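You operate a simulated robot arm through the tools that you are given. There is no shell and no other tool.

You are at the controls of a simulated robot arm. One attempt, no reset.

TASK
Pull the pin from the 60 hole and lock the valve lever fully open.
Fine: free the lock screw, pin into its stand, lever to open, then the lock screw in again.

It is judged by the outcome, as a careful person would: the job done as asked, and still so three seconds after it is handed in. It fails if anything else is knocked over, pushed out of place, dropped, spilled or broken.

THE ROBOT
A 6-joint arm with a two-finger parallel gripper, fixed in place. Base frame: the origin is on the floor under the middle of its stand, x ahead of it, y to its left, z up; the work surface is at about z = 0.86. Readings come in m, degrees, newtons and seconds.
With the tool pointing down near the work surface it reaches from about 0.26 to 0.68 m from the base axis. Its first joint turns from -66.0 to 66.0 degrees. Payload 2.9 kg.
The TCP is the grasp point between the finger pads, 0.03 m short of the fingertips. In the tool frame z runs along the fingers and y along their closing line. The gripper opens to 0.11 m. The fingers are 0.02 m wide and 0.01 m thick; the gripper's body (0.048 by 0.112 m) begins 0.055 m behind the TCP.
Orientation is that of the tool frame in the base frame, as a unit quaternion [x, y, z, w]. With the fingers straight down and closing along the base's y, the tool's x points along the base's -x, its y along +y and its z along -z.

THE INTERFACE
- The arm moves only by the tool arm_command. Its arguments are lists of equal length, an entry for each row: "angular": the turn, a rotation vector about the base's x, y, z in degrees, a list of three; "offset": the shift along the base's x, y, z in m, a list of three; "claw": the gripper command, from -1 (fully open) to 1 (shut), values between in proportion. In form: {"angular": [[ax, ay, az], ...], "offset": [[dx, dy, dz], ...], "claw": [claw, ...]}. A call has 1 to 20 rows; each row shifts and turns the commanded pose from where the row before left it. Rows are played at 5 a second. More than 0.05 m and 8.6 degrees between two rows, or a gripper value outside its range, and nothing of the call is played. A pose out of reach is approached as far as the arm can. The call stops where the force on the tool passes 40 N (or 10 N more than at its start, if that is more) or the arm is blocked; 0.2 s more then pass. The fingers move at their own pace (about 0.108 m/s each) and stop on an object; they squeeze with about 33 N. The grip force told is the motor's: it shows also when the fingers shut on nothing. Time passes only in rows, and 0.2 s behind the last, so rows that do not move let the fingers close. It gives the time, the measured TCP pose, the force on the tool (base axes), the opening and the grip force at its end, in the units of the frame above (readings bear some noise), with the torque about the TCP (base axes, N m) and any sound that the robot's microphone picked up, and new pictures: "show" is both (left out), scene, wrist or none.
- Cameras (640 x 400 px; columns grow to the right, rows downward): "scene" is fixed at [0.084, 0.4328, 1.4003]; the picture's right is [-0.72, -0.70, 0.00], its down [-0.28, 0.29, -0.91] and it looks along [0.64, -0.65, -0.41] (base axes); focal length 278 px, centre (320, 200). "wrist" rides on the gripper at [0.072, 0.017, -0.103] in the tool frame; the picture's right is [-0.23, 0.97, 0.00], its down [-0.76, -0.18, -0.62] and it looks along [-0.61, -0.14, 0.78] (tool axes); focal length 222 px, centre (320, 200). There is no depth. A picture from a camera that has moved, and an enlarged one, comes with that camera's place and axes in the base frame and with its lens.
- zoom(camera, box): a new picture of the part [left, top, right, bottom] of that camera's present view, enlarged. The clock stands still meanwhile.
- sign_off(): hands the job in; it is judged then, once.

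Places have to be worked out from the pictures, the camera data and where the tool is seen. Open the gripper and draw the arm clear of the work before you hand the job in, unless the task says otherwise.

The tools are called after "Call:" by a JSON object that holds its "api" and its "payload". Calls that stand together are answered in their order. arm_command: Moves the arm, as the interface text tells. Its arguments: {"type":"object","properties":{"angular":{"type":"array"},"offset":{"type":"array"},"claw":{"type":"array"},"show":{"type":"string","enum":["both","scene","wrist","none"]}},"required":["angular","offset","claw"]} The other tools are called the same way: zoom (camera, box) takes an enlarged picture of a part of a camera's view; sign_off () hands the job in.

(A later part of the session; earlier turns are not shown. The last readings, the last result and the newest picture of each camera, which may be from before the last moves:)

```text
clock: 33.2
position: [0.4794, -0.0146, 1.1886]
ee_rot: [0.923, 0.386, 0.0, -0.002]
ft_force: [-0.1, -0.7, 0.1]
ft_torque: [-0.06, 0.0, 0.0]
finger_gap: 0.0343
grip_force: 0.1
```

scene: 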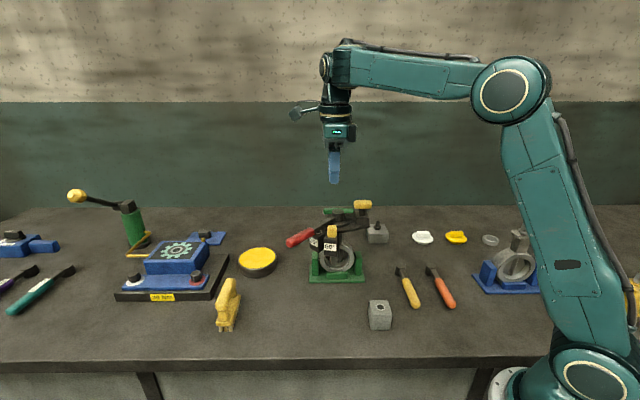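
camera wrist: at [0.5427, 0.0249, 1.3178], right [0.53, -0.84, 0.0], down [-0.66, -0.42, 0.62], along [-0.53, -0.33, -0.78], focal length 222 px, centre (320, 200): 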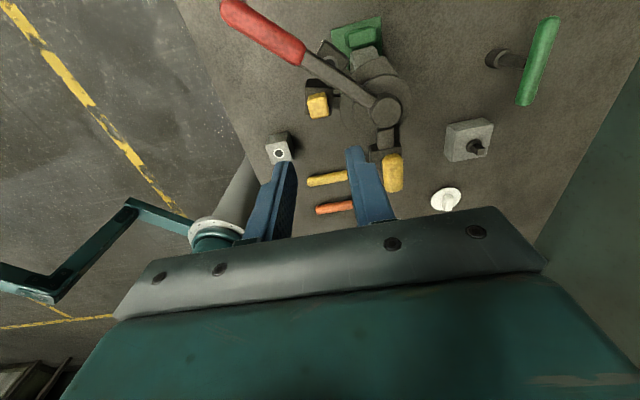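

Small steps work, and it's now at z 1.189 on target. So it's a step-size issue rather than reach, and I'll continue down slowly.

Call:
{"api": "arm_command", "payload": {"angular": [[0, 0, 0], [0, 0, 0], [0, 0, 0], [0, 0, 0], [0, 0, 0], [0, 0, 0], [0, 0, 0], [0, 0, 0]], "offset": [[0, 0, -0.006], [0, 0, -0.006], [0, 0, -0.006], [0, 0, -0.006], [0, 0, -0.006], [0, 0, -0.006], [0, 0, -0.006], [0, 0, -0.006]], "claw": [0.38, 0.38, 0.38, 0.38, 0.38, 0.38, 0.38, 0.38]}}

```text
clock: 35.0
position: [0.5019, -0.0169, 1.1676]
ee_rot: [0.923, 0.386, -0.001, -0.003]
ft_force: [0.5, 0.4, -0.4]
ft_torque: [-0.02, 0.04, -0.02]
finger_gap: 0.0343
grip_force: 0.0
out of reach, approached as far as the arm can: row 2, 3, 4, 5, 6, 7, 8
camera wrist: at [0.564, 0.0232, 1.2713], right [0.53, -0.85, 0.0], down [-0.66, -0.42, 0.62], along [-0.53, -0.33, -0.78], focal length 222 px, centre (320, 200)
```

scene: 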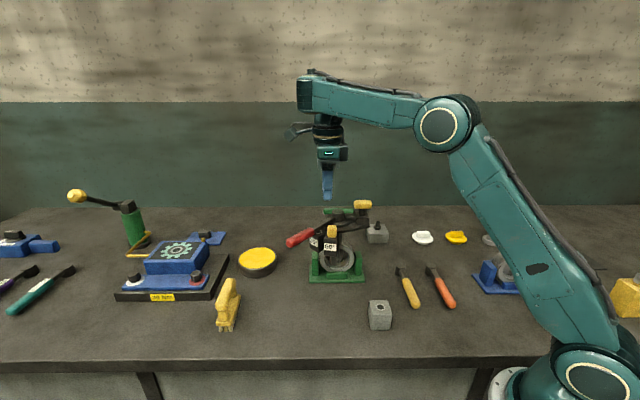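
wrist: 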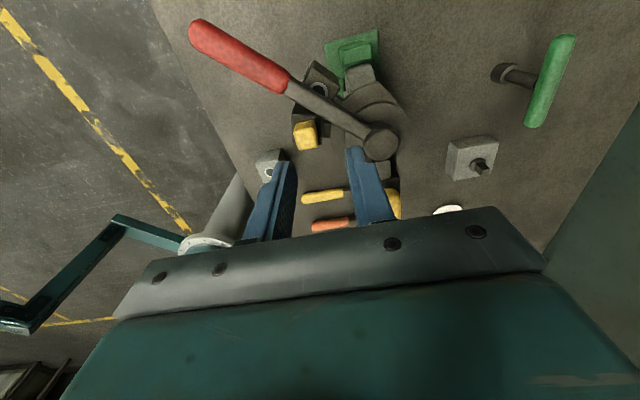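

It failed again below about 1.17 and drifted outward to x=0.502, which suggests a minimum-radius limit at this height. I'll test going straight down from here by a small amount; the tips are still well above everything.

Call:
{"api": "arm_command", "payload": {"angular": [[0, 0, 0], [0, 0, 0], [0, 0, 0]], "offset": [[0, 0, -0.006], [0, 0, -0.006], [0, 0, -0.006]], "claw": [0.38, 0.38, 0.38], "show": "none"}}

```text
clock: 35.8
position: [0.5097, -0.0159, 1.16]
ee_rot: [0.923, 0.386, -0.001, -0.003]
ft_force: [-1.0, -0.4, 0.0]
ft_torque: [-0.01, -0.03, 0.01]
finger_gap: 0.034
grip_force: 0.1
out of reach, approached as far as the arm can: row 1, 2, 3
```

The limit slopes outward as I go down. I'll look closely at how the wrist and elbow are arranged to see which joint is running out.

Call:
{"api": "zoom", "payload": {"camera": "scene", "box": [260, 40, 640, 280]}}

```text
1.67 times, centred on (450, 160) of scene
camera zoom: at [0.084, 0.4328, 1.4003], right [-0.72, -0.7, 0.0], down [-0.28, 0.29, -0.91], along [0.64, -0.65, -0.41], focal length 463 px, centre (103, 267)
```

zoom: 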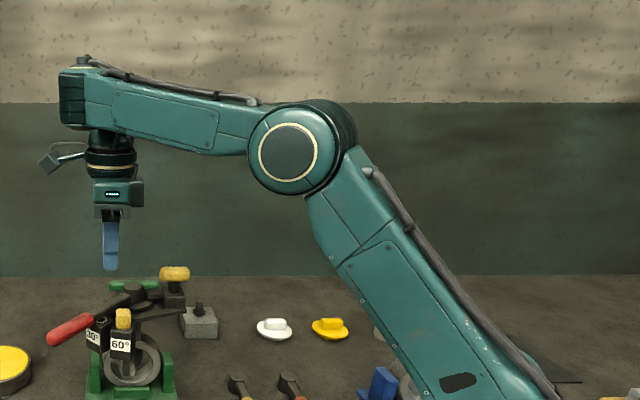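

The wrist has rolled into an odd arrangement, so the arm is caught in a poor joint solution rather than truly out of range. I'll go back up to recover the normal one, then descend nearer the lock screw (y=-0.06), where low heights worked before.

Call:
{"api": "arm_command", "payload": {"angular": [[0, 0, 0], [0, 0, 0], [0, 0, 0], [0, 0, 0], [0, 0, 0], [0, 0, 0]], "offset": [[0, 0, 0.03], [0, 0, 0.03], [0, 0, 0.03], [-0.01, -0.015, 0], [-0.01, -0.015, 0], [-0.008, -0.015, 0]], "claw": [0.38, 0.38, 0.38, 0.38, 0.38, 0.38], "show": "none"}}

Call:
{"api": "arm_command", "payload": {"angular": [[0, 0, 0], [0, 0, 0], [0, 0, 0], [0, 0, 0], [0, 0, 0], [0, 0, 0]], "offset": [[0, 0, -0.01], [0, 0, -0.01], [0, 0, -0.01], [0, 0, -0.01], [0, 0, -0.01], [0, 0, -0.01]], "claw": [0.38, 0.38, 0.38, 0.38, 0.38, 0.38], "show": "scene"}}

```text
clock: 37.2
position: [0.4781, -0.0605, 1.25]
ee_rot: [0.922, 0.387, 0.001, -0.002]
ft_force: [-0.3, -0.7, -0.4]
ft_torque: [-0.01, -0.04, 0.01]
finger_gap: 0.0341
grip_force: 0.0
```

```text
clock: 38.6
position: [0.4824, -0.0617, 1.1944]
ee_rot: [0.922, 0.386, 0.001, 0.0]
ft_force: [0.2, -0.6, -0.6]
ft_torque: [0.03, 0.03, 0.0]
finger_gap: 0.0344
grip_force: 0.2
out of reach, approached as far as the arm can: row 4
```

scene: 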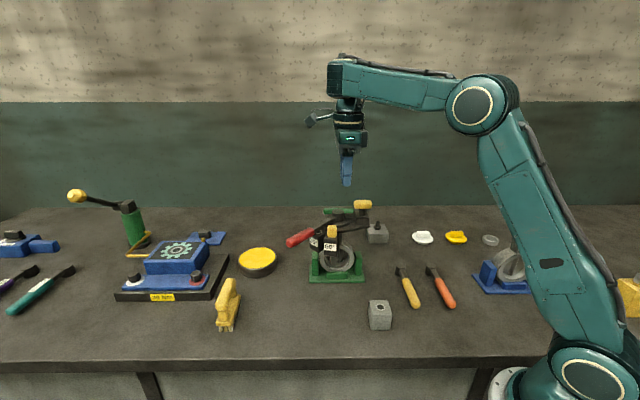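

I'll look at the arm's joints again here to understand the configuration.

Call:
{"api": "zoom", "payload": {"camera": "scene", "box": [290, 30, 640, 250]}}

Call:
{"api": "arm_command", "payload": {"angular": [[0, 0, 0]], "offset": [[0, 0, 0]], "claw": [0.38], "show": "wrist"}}

```text
1.82 times, centred on (465, 140) of scene
camera zoom: at [0.084, 0.4328, 1.4003], right [-0.72, -0.7, 0.0], down [-0.28, 0.29, -0.91], along [0.64, -0.65, -0.41], focal length 505 px, centre (56, 309)
```

zoom: 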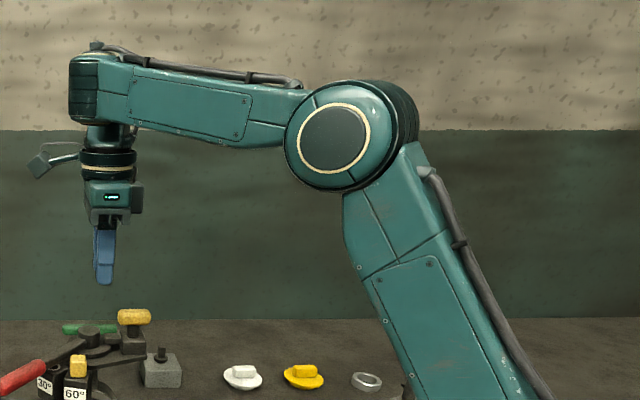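

```text
clock: 39.0
position: [0.4821, -0.0617, 1.1952]
ee_rot: [0.922, 0.387, 0.001, -0.003]
ft_force: [0.4, 0.0, 0.1]
ft_torque: [-0.04, -0.01, 0.01]
finger_gap: 0.0344
grip_force: 0.1
camera wrist: at [0.5454, -0.0222, 1.2985], right [0.53, -0.85, 0.0], down [-0.66, -0.42, 0.62], along [-0.53, -0.33, -0.78], focal length 222 px, centre (320, 200)
```

wrist: 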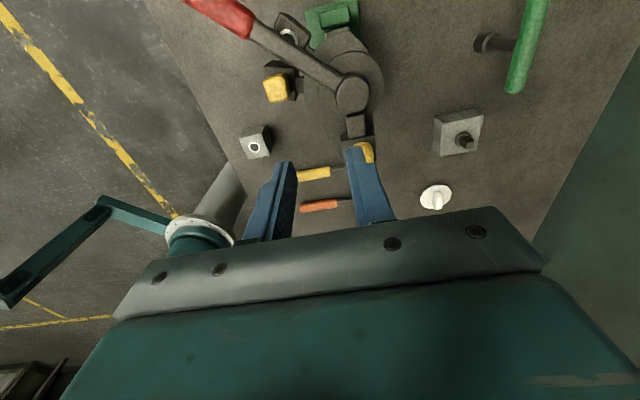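

The wrist is in a flipped arrangement here, with the forearm overshooting the tool. It flips when I descend at radius 0.48 or less, while the lock screw at radius 0.487 was fine. I'll go back up, move out to radius 0.49, and descend again.

Call:
{"api": "arm_command", "payload": {"angular": [[0, 0, 0], [0, 0, 0], [0, 0, 0], [0, 0, 0], [0, 0, 0]], "offset": [[0, 0, 0.03], [0, 0, 0.03], [0, 0, 0], [0.005, 0, 0], [0.005, 0, 0]], "claw": [0.38, 0.38, 0.38, 0.38, 0.38], "show": "scene"}}

Call:
{"api": "arm_command", "payload": {"angular": [[0, 0, 0], [0, 0, 0], [0, 0, 0], [0, 0, 0], [0, 0, 0]], "offset": [[0, 0, -0.01], [0, 0, -0.01], [0, 0, -0.01], [0, 0, -0.01], [0, 0, -0.01]], "claw": [0.38, 0.38, 0.38, 0.38, 0.38], "show": "scene"}}

```text
clock: 40.2
position: [0.4948, -0.0626, 1.2476]
ee_rot: [0.923, 0.386, 0.001, -0.001]
ft_force: [0.3, -0.3, 0.2]
ft_torque: [-0.06, -0.01, 0.0]
finger_gap: 0.0339
grip_force: 0.0
out of reach, approached as far as the arm can: row 1
```

scene: 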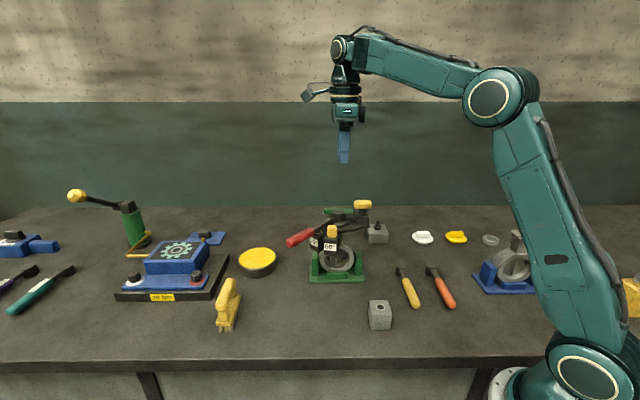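

```text
clock: 41.4
position: [0.4956, -0.0618, 1.2022]
ee_rot: [0.923, 0.386, 0.001, -0.001]
ft_force: [-0.3, 0.1, -0.3]
ft_torque: [0.0, -0.01, 0.0]
finger_gap: 0.0341
grip_force: 0.1
out of reach, approached as far as the arm can: row 5
```

scene: 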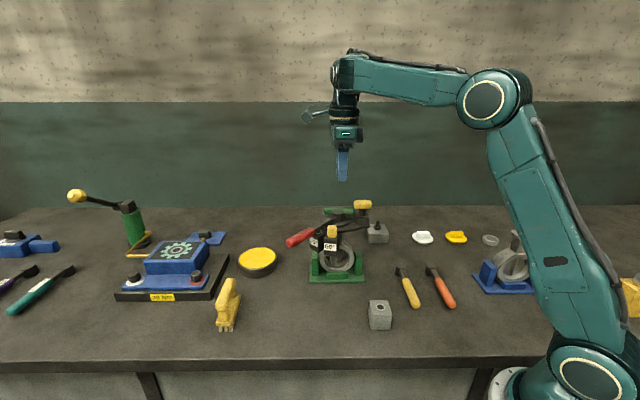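

I think I see it: at around z 1.2 the forearm is horizontal, so the wrist is singular there. My commanded tool axis picked up about 0.24° of sideways tilt when the pose was reset at the force stop, and that forces the wrist to flip. I'll rise, remove that tilt, and take several readings to check it.

Call:
{"api": "arm_command", "payload": {"angular": [[0, 0, 0], [0, 0, 0], [-0.24, 0, 0], [0, 0, 0]], "offset": [[0, 0, 0.03], [-0.004, 0, 0.025], [0, 0, 0], [0, 0, 0]], "claw": [0.38, 0.38, 0.38, 0.38], "show": "none"}}

Call:
{"api": "arm_command", "payload": {"angular": [[0, 0, 0]], "offset": [[0, 0, 0]], "claw": [0.38], "show": "none"}}

Call:
{"api": "arm_command", "payload": {"angular": [[0, 0, 0]], "offset": [[0, 0, 0]], "claw": [0.38], "show": "none"}}

Call:
{"api": "arm_command", "payload": {"angular": [[0, 0, 0]], "offset": [[0, 0, 0]], "claw": [0.38], "show": "none"}}

Call:
{"api": "arm_command", "payload": {"angular": [[0, 0, 0]], "offset": [[0, 0, 0]], "claw": [0.38], "show": "none"}}

```text
clock: 42.4
position: [0.4915, -0.0622, 1.2591]
ee_rot: [0.923, 0.386, 0.002, 0.001]
ft_force: [-0.1, 0.2, 0.4]
ft_torque: [0.04, -0.02, 0.01]
finger_gap: 0.034
grip_force: 0.1
```

```text
clock: 42.8
position: [0.4932, -0.0631, 1.2584]
ee_rot: [0.922, 0.386, 0.001, 0.0]
ft_force: [-0.5, 0.5, -1.2]
ft_torque: [-0.02, -0.03, 0.0]
finger_gap: 0.0343
grip_force: 0.1
```

```text
clock: 43.2
position: [0.4927, -0.0619, 1.2595]
ee_rot: [0.923, 0.386, 0.001, 0.0]
ft_force: [0.4, 0.1, 0.3]
ft_torque: [0.02, 0.02, 0.0]
finger_gap: 0.0343
grip_force: 0.0
```

```text
clock: 43.6
position: [0.4905, -0.0636, 1.2587]
ee_rot: [0.922, 0.386, 0.001, 0.0]
ft_force: [0.5, -0.4, -1.2]
ft_torque: [0.07, -0.01, 0.02]
finger_gap: 0.0338
grip_force: 0.1
```

```text
clock: 44.0
position: [0.4914, -0.0627, 1.2594]
ee_rot: [0.922, 0.386, 0.001, 0.001]
ft_force: [-0.3, 0.0, -0.1]
ft_torque: [0.01, 0.04, 0.02]
finger_gap: 0.0339
grip_force: 0.0
```

The sideways tilt is now about 0.01°. I'll trim the small remaining forward tilt, move over the pin at this height, then cross the singular height in three large steps, stopping with the tips at about z 1.09.

Call:
{"api": "arm_command", "payload": {"angular": [[0, 0.14, 0], [0, 0, 0], [0, 0, 0], [0, 0, 0], [0, 0, 0], [0, 0, 0], [0, 0, 0], [0, 0, 0]], "offset": [[-0.0043, 0.0164, 0], [-0.0043, 0.0164, 0], [-0.0043, 0.0164, 0], [0, 0, 0], [0, 0, -0.045], [0, 0, -0.045], [0, 0, -0.045], [0, 0, 0]], "claw": [0.38, 0.38, 0.38, 0.38, 0.38, 0.38, 0.38, 0.38]}}

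```text
clock: 45.8
position: [0.4779, -0.0134, 1.1225]
ee_rot: [0.923, 0.386, 0.0, 0.0]
ft_force: [0.0, -0.5, -0.5]
ft_torque: [-0.03, 0.02, 0.02]
finger_gap: 0.0342
grip_force: 0.0
camera wrist: at [0.5417, 0.0275, 1.2267], right [0.53, -0.85, 0.0], down [-0.66, -0.42, 0.62], along [-0.53, -0.33, -0.78], focal length 222 px, centre (320, 200)
```

scene: 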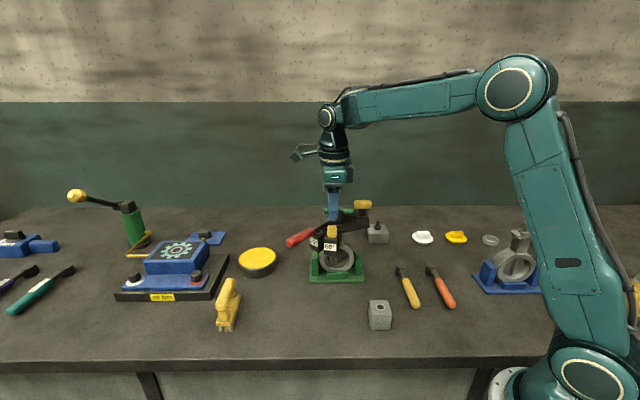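
wrist: 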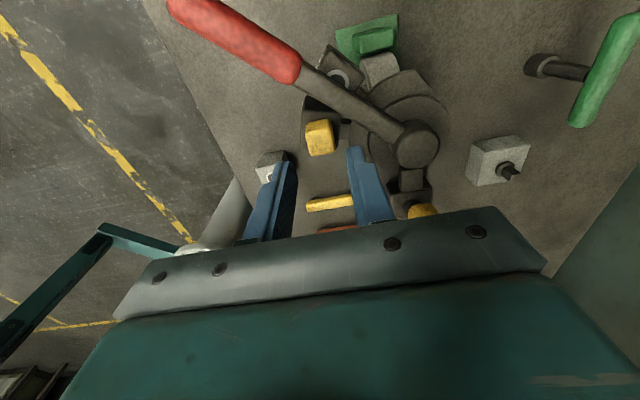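

Crossed cleanly, and the tool is vertical over the pin. I'll zoom in to check the alignment of the fingers with the pin head.

Call:
{"api": "zoom", "payload": {"camera": "wrist", "box": [240, 80, 440, 230]}}

Call:
{"api": "zoom", "payload": {"camera": "scene", "box": [290, 170, 390, 250]}}

```text
2.67 times, centred on (340, 155) of wrist
camera zoom: at [0.5417, 0.0275, 1.2267], right [0.53, -0.85, 0.0], down [-0.66, -0.42, 0.62], along [-0.53, -0.33, -0.78], focal length 592 px, centre (267, 320)
```

zoom: 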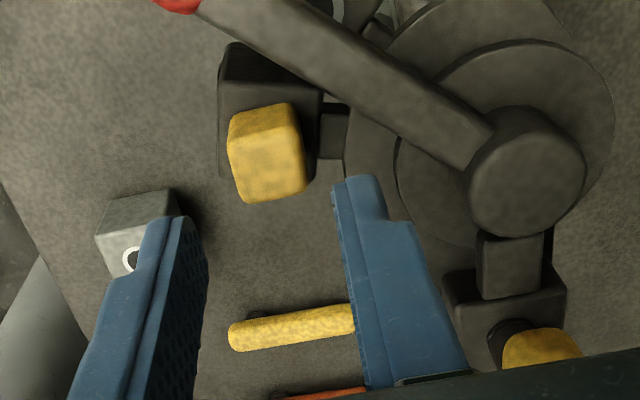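

```text
5.00 times, centred on (340, 210) of scene
camera zoom: at [0.084, 0.4328, 1.4003], right [-0.72, -0.7, 0.0], down [-0.28, 0.29, -0.91], along [0.64, -0.65, -0.41], focal length 1388 px, centre (220, 150)
```

zoom: 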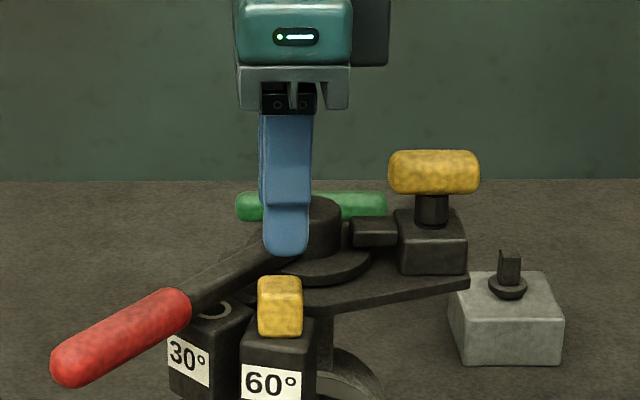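

The pin head sits between the fingers, centred in the closing direction to within about 1 mm. Its top is about z 1.063 and the block top about 1.038. I'll descend to TCP z 1.074, keeping the tips just above the block, and check.

Call:
{"api": "arm_command", "payload": {"angular": [[0, 0, 0], [0, 0, 0], [0, 0, 0], [0, 0, 0], [0, 0, 0]], "offset": [[0, 0, -0.012], [0, 0, -0.012], [0, 0, -0.012], [0, 0, -0.01], [0, 0, -0.003]], "claw": [0.38, 0.38, 0.38, 0.38, 0.38]}}

Call:
{"api": "zoom", "payload": {"camera": "scene", "box": [290, 170, 390, 250]}}

Call:
{"api": "zoom", "payload": {"camera": "wrist", "box": [240, 80, 440, 230]}}

```text
clock: 47.0
position: [0.4774, -0.0136, 1.0759]
ee_rot: [0.923, 0.386, -0.001, -0.001]
ft_force: [0.0, -0.9, 0.9]
ft_torque: [0.01, -0.01, -0.04]
finger_gap: 0.0341
grip_force: 0.1
camera wrist: at [0.5411, 0.027, 1.1778], right [0.53, -0.85, 0.0], down [-0.66, -0.42, 0.62], along [-0.53, -0.33, -0.78], focal length 222 px, centre (320, 200)
```

scene: 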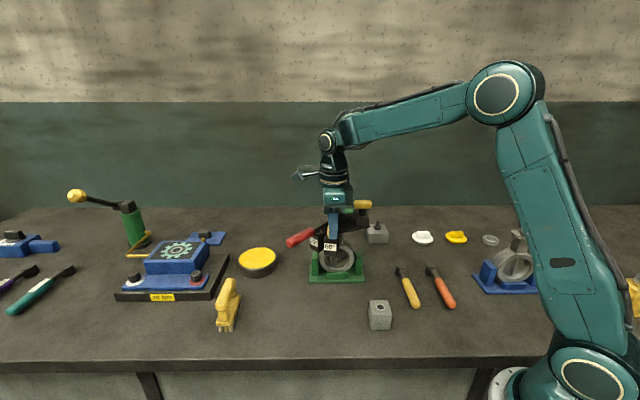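
wrist: 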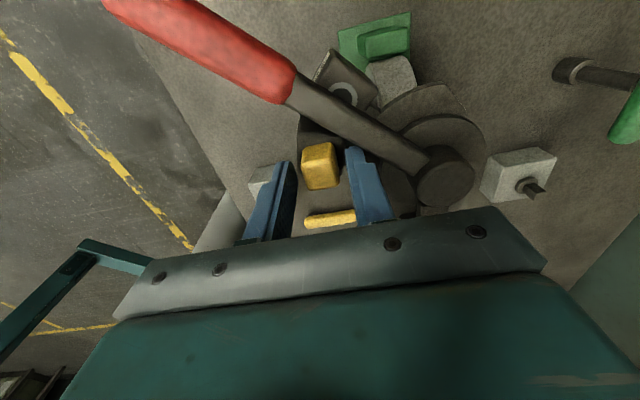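

```text
5.00 times, centred on (340, 210) of scene
camera zoom: at [0.084, 0.4328, 1.4003], right [-0.72, -0.7, 0.0], down [-0.28, 0.29, -0.91], along [0.64, -0.65, -0.41], focal length 1388 px, centre (220, 150)
```

zoom: 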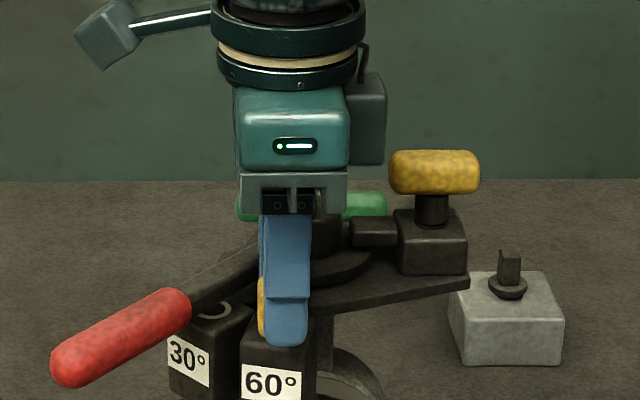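

```text
2.67 times, centred on (340, 155) of wrist
camera zoom: at [0.5411, 0.027, 1.1778], right [0.53, -0.85, 0.0], down [-0.66, -0.42, 0.62], along [-0.53, -0.33, -0.78], focal length 592 px, centre (267, 320)
```

zoom: 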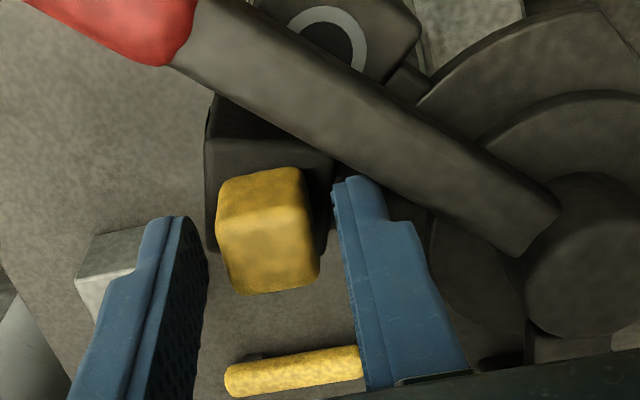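

The pin head is centred between the fingers with the tips just above the block. I'll lower 3 mm more and grip it.

Call:
{"api": "arm_command", "payload": {"angular": [[0, 0, 0], [0, 0, 0], [0, 0, 0], [0, 0, 0], [0, 0, 0]], "offset": [[0, 0, -0.0035], [0, 0, 0], [0, 0, 0], [0, 0, 0], [0, 0, 0]], "claw": [0.38, 1, 1, 1, 1]}}

```text
clock: 48.2
position: [0.4785, -0.0137, 1.0706]
ee_rot: [0.923, 0.386, -0.001, 0.0]
ft_force: [0.4, -0.1, 1.3]
ft_torque: [-0.01, -0.02, 0.0]
finger_gap: 0.0212
grip_force: 32.8
camera wrist: at [0.5415, 0.0268, 1.1744], right [0.53, -0.85, 0.0], down [-0.66, -0.42, 0.62], along [-0.53, -0.33, -0.78], focal length 222 px, centre (320, 200)
```

scene: 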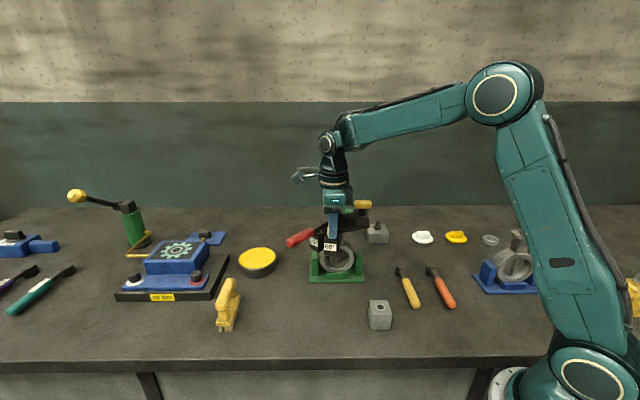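
wrist: 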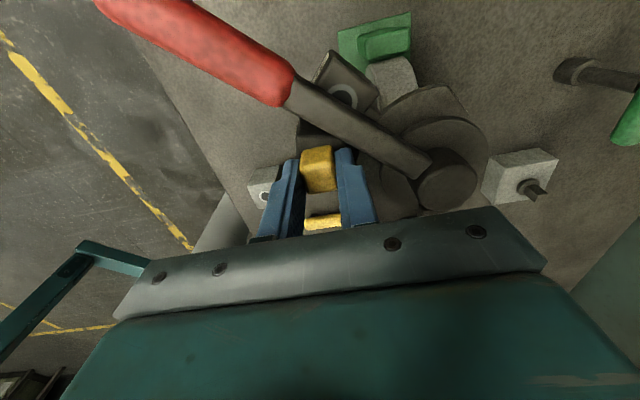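

Gripped at 21 mm with negligible side force. I'll pull straight up slowly, watching the force.

Call:
{"api": "arm_command", "payload": {"angular": [[0, 0, 0], [0, 0, 0], [0, 0, 0], [0, 0, 0], [0, 0, 0], [0, 0, 0], [0, 0, 0], [0, 0, 0], [0, 0, 0]], "offset": [[0, 0, 0.003], [0, 0, 0.004], [0, 0, 0.006], [0, 0, 0.006], [0, 0, 0.006], [0, 0, 0.006], [0, 0, 0.006], [0, 0, 0.006], [0, 0, 0.006]], "claw": [1, 1, 1, 1, 1, 1, 1, 1, 1]}}

Call:
{"api": "zoom", "payload": {"camera": "scene", "box": [290, 170, 390, 250]}}

```text
clock: 50.2
position: [0.478, -0.0136, 1.119]
ee_rot: [0.923, 0.385, -0.001, -0.001]
ft_force: [-0.5, 0.7, -1.3]
ft_torque: [-0.04, 0.01, 0.01]
finger_gap: 0.021
grip_force: 33.5
camera wrist: at [0.5417, 0.0268, 1.2231], right [0.53, -0.85, 0.0], down [-0.66, -0.42, 0.62], along [-0.53, -0.33, -0.78], focal length 222 px, centre (320, 200)
```

scene: 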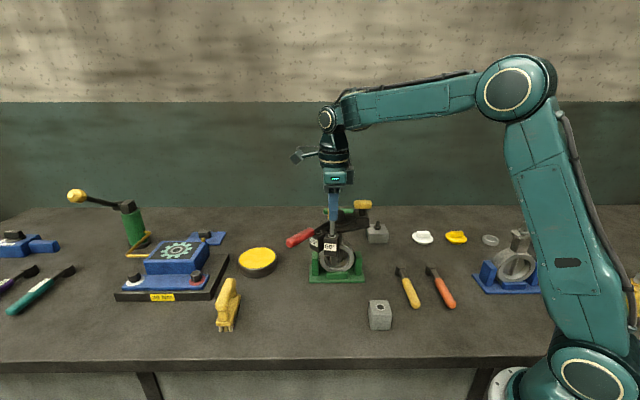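
wrist: 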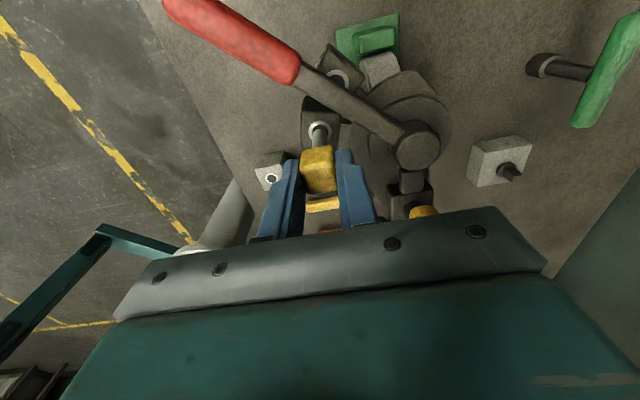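

```text
5.00 times, centred on (340, 210) of scene
camera zoom: at [0.084, 0.4328, 1.4003], right [-0.72, -0.7, 0.0], down [-0.28, 0.29, -0.91], along [0.64, -0.65, -0.41], focal length 1388 px, centre (220, 150)
```

zoom: 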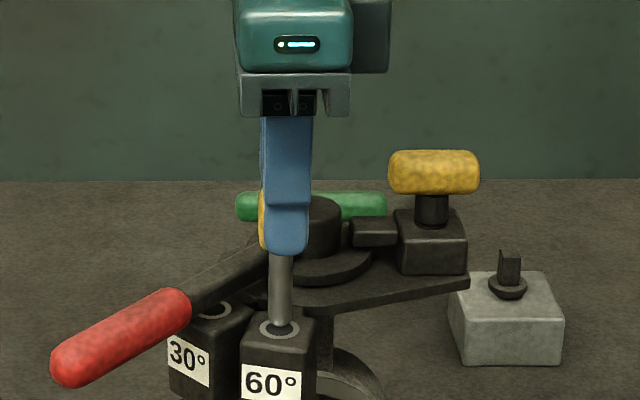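

The pin is sliding out freely, but its tip is still in the hole after about 48 mm. I'll lift a little further.

Call:
{"api": "arm_command", "payload": {"angular": [[0, 0, 0], [0, 0, 0], [0, 0, 0], [0, 0, 0]], "offset": [[0, 0, 0.006], [0, 0, 0.006], [0, 0, 0.006], [0, 0, 0.004]], "claw": [1, 1, 1, 1]}}

Call:
{"api": "zoom", "payload": {"camera": "scene", "box": [290, 170, 390, 250]}}

Call:
{"api": "zoom", "payload": {"camera": "wrist", "box": [240, 80, 440, 230]}}

```text
clock: 51.2
position: [0.4779, -0.0134, 1.1417]
ee_rot: [0.923, 0.386, 0.0, 0.0]
ft_force: [0.3, 0.0, -0.4]
ft_torque: [0.03, -0.02, 0.05]
finger_gap: 0.0214
grip_force: 33.1
camera wrist: at [0.5418, 0.0273, 1.245], right [0.53, -0.85, 0.0], down [-0.66, -0.42, 0.62], along [-0.53, -0.33, -0.78], focal length 222 px, centre (320, 200)
```

scene: 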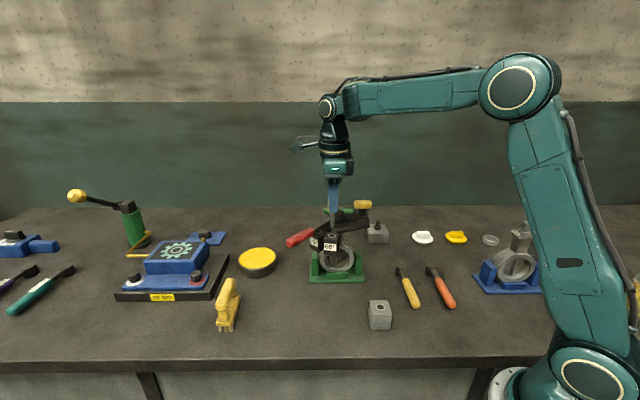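
wrist: 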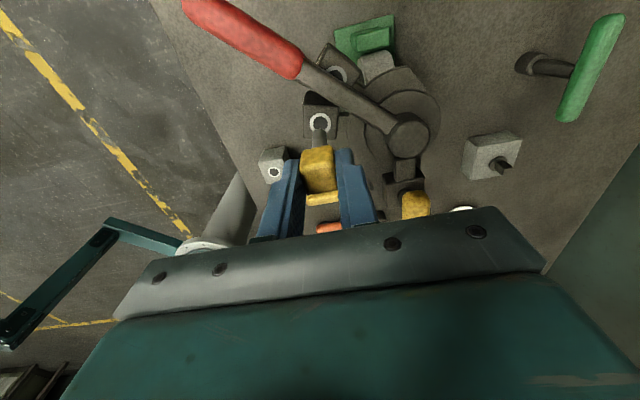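

```text
5.00 times, centred on (340, 210) of scene
camera zoom: at [0.084, 0.4328, 1.4003], right [-0.72, -0.7, 0.0], down [-0.28, 0.29, -0.91], along [0.64, -0.65, -0.41], focal length 1388 px, centre (220, 150)
```

zoom: 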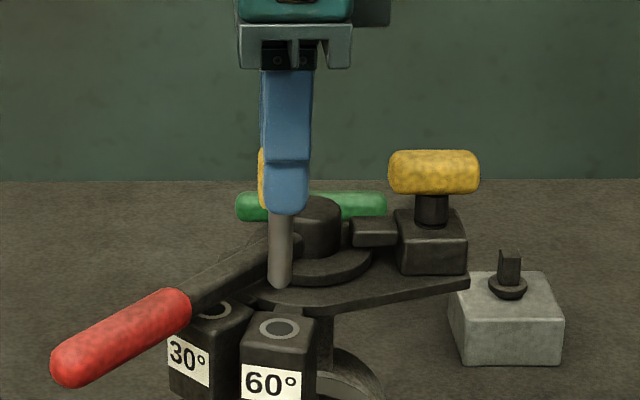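

```text
2.67 times, centred on (340, 155) of wrist
camera zoom: at [0.5418, 0.0273, 1.245], right [0.53, -0.85, 0.0], down [-0.66, -0.42, 0.62], along [-0.53, -0.33, -0.78], focal length 592 px, centre (267, 320)
```

zoom: 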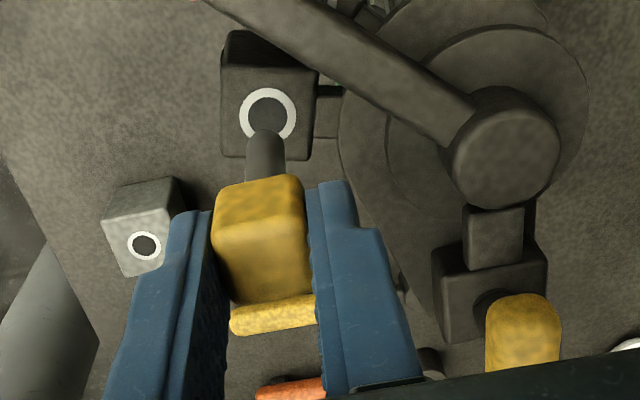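

The pin is fully out, its tip about 83 mm below the TCP. The stand hole comes out at about (0.325, -0.0125) with its top near z 0.911. I'll carry the pin back over the stand, keeping it high, and look again.

Call:
{"api": "arm_command", "payload": {"angular": [[0, 0, 0], [0, 0, 0], [0, 0, 0], [0, 0, 0], [0, 0, 0], [0, 0, 0], [0, 0, 0], [0, 0, 0], [0, 0, 0]], "offset": [[-0.017, 0, 0], [-0.017, 0, 0], [-0.017, 0, 0], [-0.017, 0, -0.01], [-0.017, 0, -0.015], [-0.017, 0, -0.015], [-0.017, 0, -0.015], [-0.017, 0, -0.015], [-0.017, 0.0, -0.015]], "claw": [1, 1, 1, 1, 1, 1, 1, 1, 1]}}

Call:
{"api": "zoom", "payload": {"camera": "scene", "box": [330, 210, 450, 340]}}

Call:
{"api": "zoom", "payload": {"camera": "wrist", "box": [240, 60, 440, 230]}}

```text
clock: 53.2
position: [0.3241, -0.0127, 1.0578]
ee_rot: [0.923, 0.385, 0.0, 0.0]
ft_force: [-0.1, -0.8, -1.0]
ft_torque: [-0.03, 0.0, 0.01]
finger_gap: 0.021
grip_force: 33.3
camera wrist: at [0.3876, 0.027, 1.1606], right [0.53, -0.85, 0.0], down [-0.66, -0.42, 0.62], along [-0.53, -0.33, -0.78], focal length 222 px, centre (320, 200)
```

scene: 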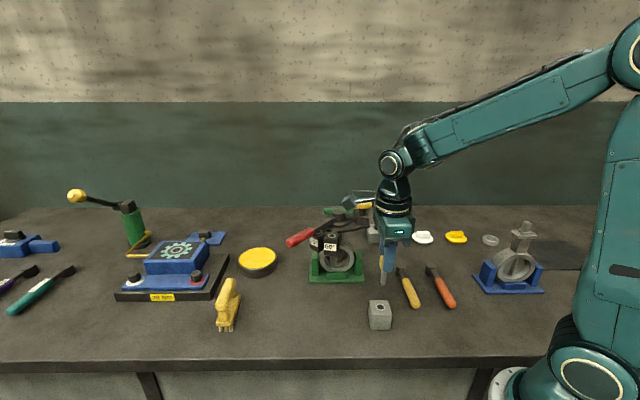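
wrist: 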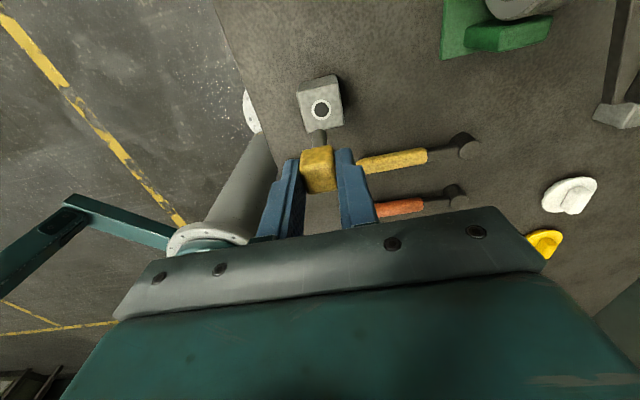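

```text
3.08 times, centred on (390, 275) of scene
camera zoom: at [0.084, 0.4328, 1.4003], right [-0.72, -0.7, 0.0], down [-0.28, 0.29, -0.91], along [0.64, -0.65, -0.41], focal length 854 px, centre (105, -31)
```

zoom: 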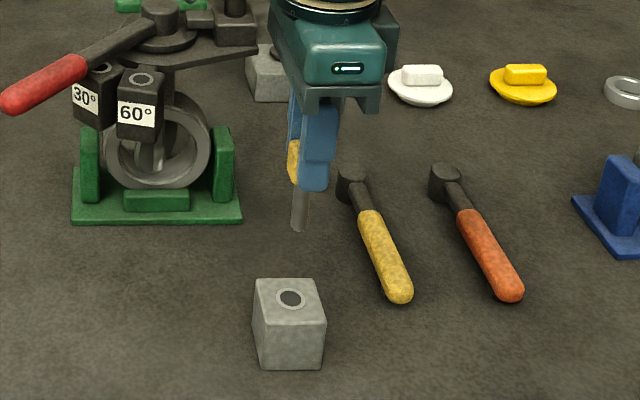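

```text
2.35 times, centred on (340, 145) of wrist
camera zoom: at [0.3876, 0.027, 1.1606], right [0.53, -0.85, 0.0], down [-0.66, -0.42, 0.62], along [-0.53, -0.33, -0.78], focal length 523 px, centre (273, 329)
```

zoom: 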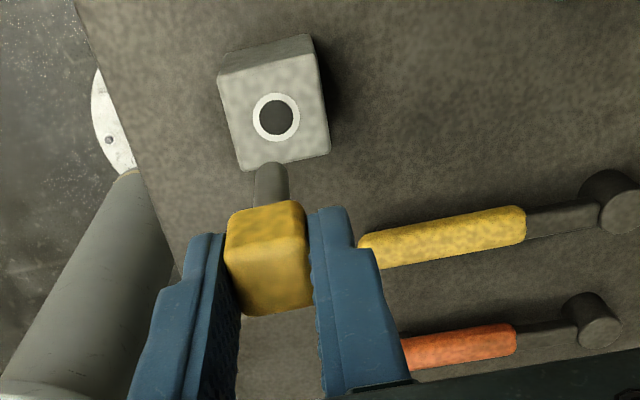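

The pin is nearly over the hole: both views agree within about 2 mm, with the hole slightly toward (+x, -y). I'll correct and go down until the tip is about 1.5 cm above the stand, then check again.

Call:
{"api": "arm_command", "payload": {"angular": [[0, 0, 0], [0, 0, 0], [0, 0, 0], [0, 0, 0]], "offset": [[0.0005, -0.0004, -0.0125], [0.0005, -0.0004, -0.0125], [0, 0, -0.0125], [0, 0, -0.0125]], "claw": [1, 1, 1, 1], "show": "none"}}

Call:
{"api": "zoom", "payload": {"camera": "scene", "box": [340, 250, 420, 330]}}

Call:
{"api": "zoom", "payload": {"camera": "wrist", "box": [270, 60, 390, 180]}}

```text
clock: 54.2
position: [0.3263, -0.0142, 1.0067]
ee_rot: [0.923, 0.386, -0.001, 0.0]
ft_force: [0.8, 0.4, -0.3]
ft_torque: [-0.04, 0.04, 0.01]
finger_gap: 0.0213
grip_force: 32.6
```

```text
5.00 times, centred on (380, 290) of scene
camera zoom: at [0.084, 0.4328, 1.4003], right [-0.72, -0.7, 0.0], down [-0.28, 0.29, -0.91], along [0.64, -0.65, -0.41], focal length 1388 px, centre (20, -250)
```

zoom: 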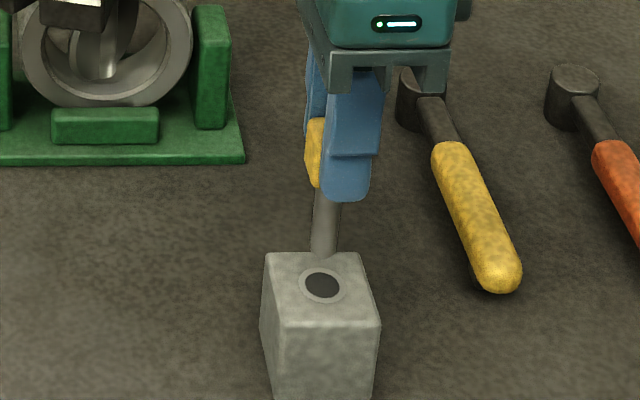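

```text
3.33 times, centred on (330, 120) of wrist
camera zoom: at [0.3899, 0.0252, 1.1101], right [0.53, -0.85, 0.0], down [-0.66, -0.42, 0.62], along [-0.53, -0.33, -0.78], focal length 740 px, centre (287, 467)
```

zoom: 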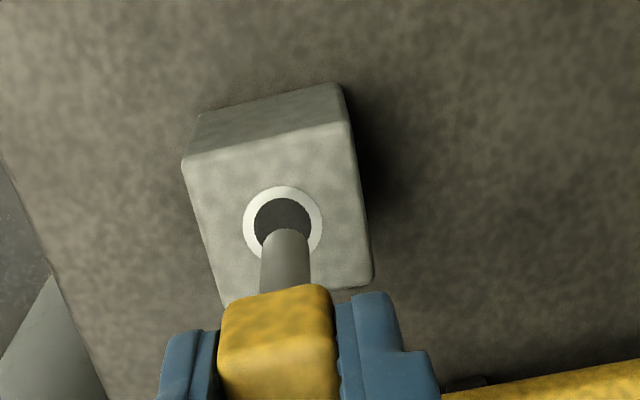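

The tip is just above the hole: the wrist view shows it about 1 mm off along the closing line, and the scene view shows it aligned. I'll correct that and start inserting gently.

Call:
{"api": "arm_command", "payload": {"angular": [[0, 0, 0], [0, 0, 0], [0, 0, 0], [0, 0, 0], [0, 0, 0], [0, 0, 0], [0, 0, 0]], "offset": [[-0.0008, 0.0006, -0.003], [0, 0, -0.004], [0, 0, -0.004], [0, 0, -0.004], [0, 0, -0.004], [0, 0, -0.004], [0, 0, -0.004]], "claw": [1, 1, 1, 1, 1, 1, 1], "show": "none"}}

Call:
{"api": "zoom", "payload": {"camera": "scene", "box": [340, 250, 420, 330]}}

Call:
{"api": "zoom", "payload": {"camera": "wrist", "box": [270, 60, 390, 180]}}

```text
clock: 55.8
position: [0.3244, -0.0105, 0.9798]
ee_rot: [0.923, 0.385, 0.0, 0.0]
ft_force: [0.1, 0.8, -0.6]
ft_torque: [-0.01, -0.01, -0.03]
finger_gap: 0.0212
grip_force: 33.5
```

```text
5.00 times, centred on (380, 290) of scene
camera zoom: at [0.084, 0.4328, 1.4003], right [-0.72, -0.7, 0.0], down [-0.28, 0.29, -0.91], along [0.64, -0.65, -0.41], focal length 1388 px, centre (20, -250)
```

zoom: 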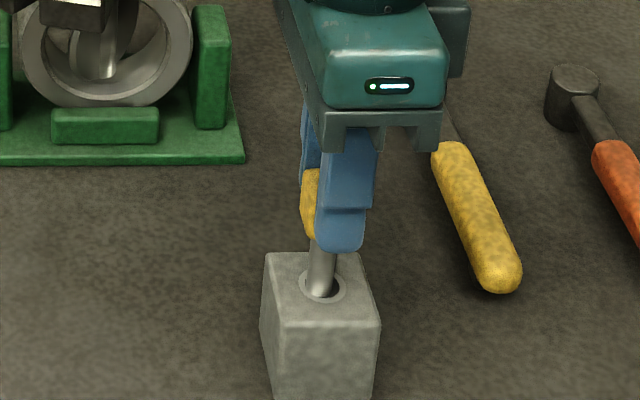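

```text
3.33 times, centred on (330, 120) of wrist
camera zoom: at [0.3884, 0.0273, 1.0834], right [0.53, -0.85, 0.0], down [-0.66, -0.42, 0.62], along [-0.53, -0.33, -0.78], focal length 740 px, centre (287, 467)
```

zoom: 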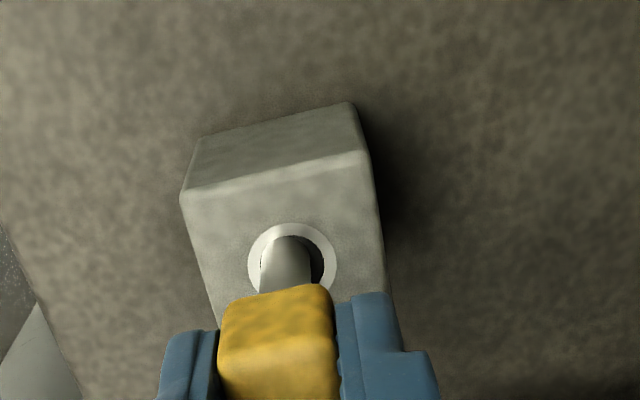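

The tip has entered the hole with no contact force, sitting slightly to one side. I'll centre it by moving -1.5 mm in y and keep inserting.

Call:
{"api": "arm_command", "payload": {"angular": [[0, 0, 0], [0, 0, 0], [0, 0, 0], [0, 0, 0], [0, 0, 0], [0, 0, 0], [0, 0, 0]], "offset": [[0.0001, -0.0015, 0], [0, 0, -0.004], [0, 0, -0.004], [0, 0, -0.004], [0, 0, -0.004], [0, 0, -0.004], [0, 0, -0.004]], "claw": [1, 1, 1, 1, 1, 1, 1], "show": "none"}}

Call:
{"api": "zoom", "payload": {"camera": "scene", "box": [340, 250, 420, 330]}}

Call:
{"api": "zoom", "payload": {"camera": "wrist", "box": [270, 60, 390, 180]}}

```text
clock: 57.4
position: [0.3264, -0.0147, 0.9543]
ee_rot: [0.923, 0.386, 0.0, 0.001]
ft_force: [-0.4, 0.4, -1.6]
ft_torque: [-0.04, 0.0, 0.03]
finger_gap: 0.0213
grip_force: 33.3
```

```text
5.00 times, centred on (380, 290) of scene
camera zoom: at [0.084, 0.4328, 1.4003], right [-0.72, -0.7, 0.0], down [-0.28, 0.29, -0.91], along [0.64, -0.65, -0.41], focal length 1388 px, centre (20, -250)
```

zoom: 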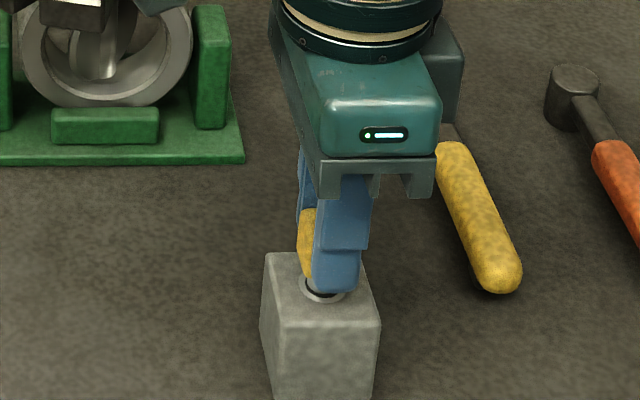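

```text
3.33 times, centred on (330, 120) of wrist
camera zoom: at [0.3891, 0.0251, 1.0583], right [0.53, -0.85, 0.0], down [-0.66, -0.42, 0.62], along [-0.53, -0.33, -0.78], focal length 740 px, centre (287, 467)
```

zoom: 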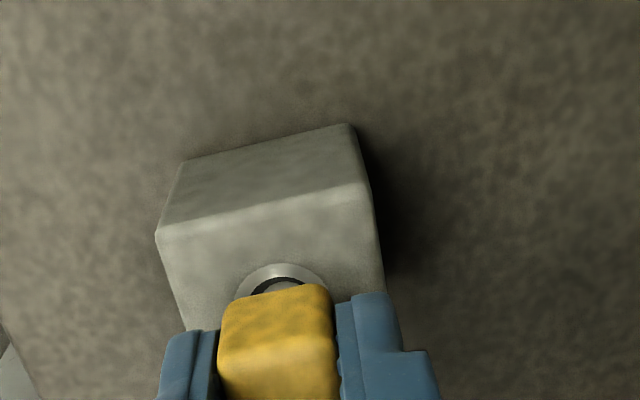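

It's going in cleanly. I'll lower the last centimetre in 2 mm steps until the head seats on the stand.

Call:
{"api": "arm_command", "payload": {"angular": [[0, 0, 0], [0, 0, 0], [0, 0, 0], [0, 0, 0]], "offset": [[0, 0, -0.003], [0, 0, -0.003], [0, 0, -0.002], [0, 0, -0.002]], "claw": [1, 1, 1, 1], "show": "none"}}

Call:
{"api": "zoom", "payload": {"camera": "scene", "box": [340, 250, 420, 330]}}

```text
clock: 58.4
position: [0.3263, -0.0153, 0.9448]
ee_rot: [0.923, 0.386, 0.0, 0.0]
ft_force: [-0.4, -0.3, -1.3]
ft_torque: [0.02, -0.01, -0.03]
finger_gap: 0.0212
grip_force: 33.0
```

```text
5.00 times, centred on (380, 290) of scene
camera zoom: at [0.084, 0.4328, 1.4003], right [-0.72, -0.7, 0.0], down [-0.28, 0.29, -0.91], along [0.64, -0.65, -0.41], focal length 1388 px, centre (20, -250)
```

zoom: 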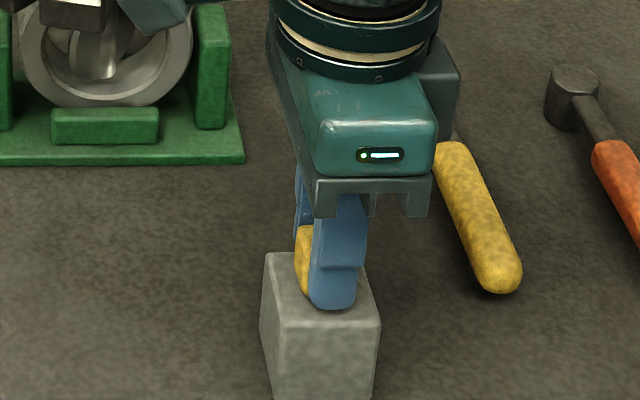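

There's no contact yet. I'll continue in 1 mm steps.

Call:
{"api": "arm_command", "payload": {"angular": [[0, 0, 0], [0, 0, 0], [0, 0, 0]], "offset": [[0, 0, -0.001], [0, 0, -0.001], [0, 0, -0.001]], "claw": [1, 1, 1], "show": "wrist"}}

```text
clock: 59.2
position: [0.3256, -0.0147, 0.9427]
ee_rot: [0.923, 0.386, 0.0, -0.001]
ft_force: [-3.8, -0.3, 13.8]
ft_torque: [0.03, 0.01, 0.0]
finger_gap: 0.0211
grip_force: 33.5
camera wrist: at [0.3895, 0.0254, 1.0464], right [0.53, -0.85, 0.0], down [-0.66, -0.42, 0.62], along [-0.53, -0.33, -0.78], focal length 222 px, centre (320, 200)
```

wrist: 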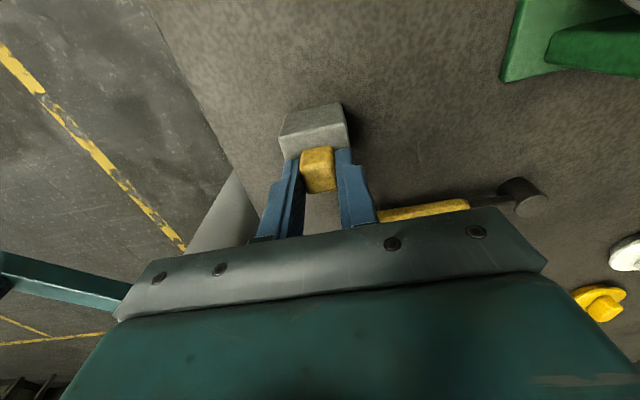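

The pin is seated (13.8 N at contact). I'll ease off 1 mm, open the fingers modestly and rise straight up, staying below the singular height.

Call:
{"api": "arm_command", "payload": {"angular": [[0, 0, 0], [0, 0, 0], [0, 0, 0], [0, 0, 0], [0, 0, 0], [0, 0, 0], [0, 0, 0], [0, 0, 0]], "offset": [[0, 0, 0.001], [0, 0, 0], [0, 0, 0], [0, 0, 0.01], [0, 0, 0.02], [0, 0, 0.03], [0, 0, 0.03], [0, 0, 0.03]], "claw": [1, 0.2, 0.2, 0.2, 0.2, 0.2, 0.2, 0.2]}}

Call:
{"api": "zoom", "payload": {"camera": "scene", "box": [270, 195, 430, 335]}}

Call:
{"api": "zoom", "payload": {"camera": "wrist", "box": [240, 40, 440, 190]}}

```text
clock: 61.0
position: [0.327, -0.0152, 1.0633]
ee_rot: [0.922, 0.386, -0.001, -0.001]
ft_force: [-0.4, 0.1, -0.1]
ft_torque: [-0.01, -0.02, 0.01]
finger_gap: 0.044
grip_force: 0.1
camera wrist: at [0.3896, 0.0253, 1.1672], right [0.53, -0.85, 0.0], down [-0.66, -0.42, 0.62], along [-0.53, -0.33, -0.78], focal length 222 px, centre (320, 200)
```

scene: 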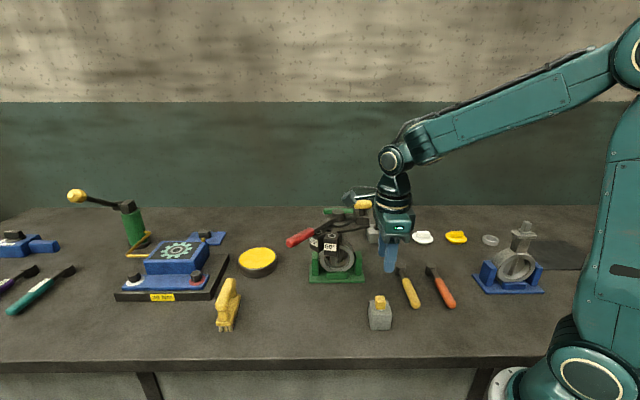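
wrist: 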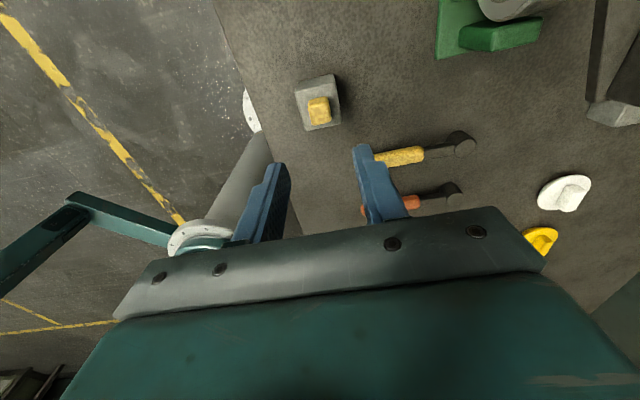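

```text
2.86 times, centred on (350, 265) of scene
camera zoom: at [0.084, 0.4328, 1.4003], right [-0.72, -0.7, 0.0], down [-0.28, 0.29, -0.91], along [0.64, -0.65, -0.41], focal length 793 px, centre (234, 14)
```

zoom: 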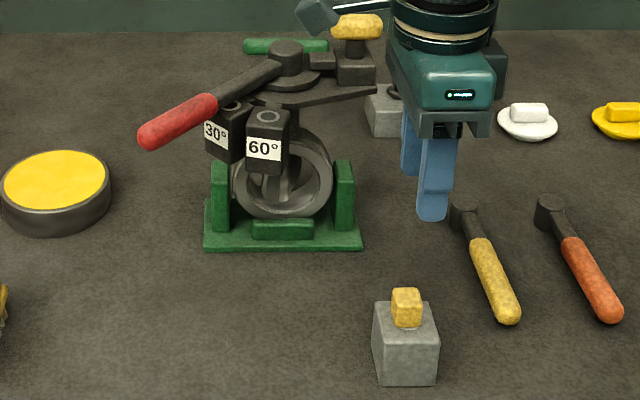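

```text
2.67 times, centred on (340, 115) of wrist
camera zoom: at [0.3896, 0.0253, 1.1672], right [0.53, -0.85, 0.0], down [-0.66, -0.42, 0.62], along [-0.53, -0.33, -0.78], focal length 592 px, centre (267, 427)
```

zoom: 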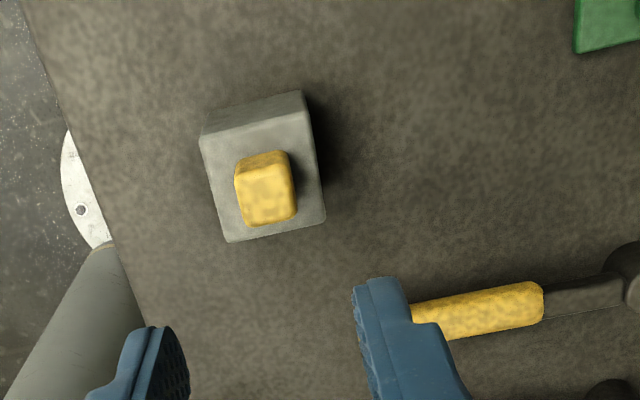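

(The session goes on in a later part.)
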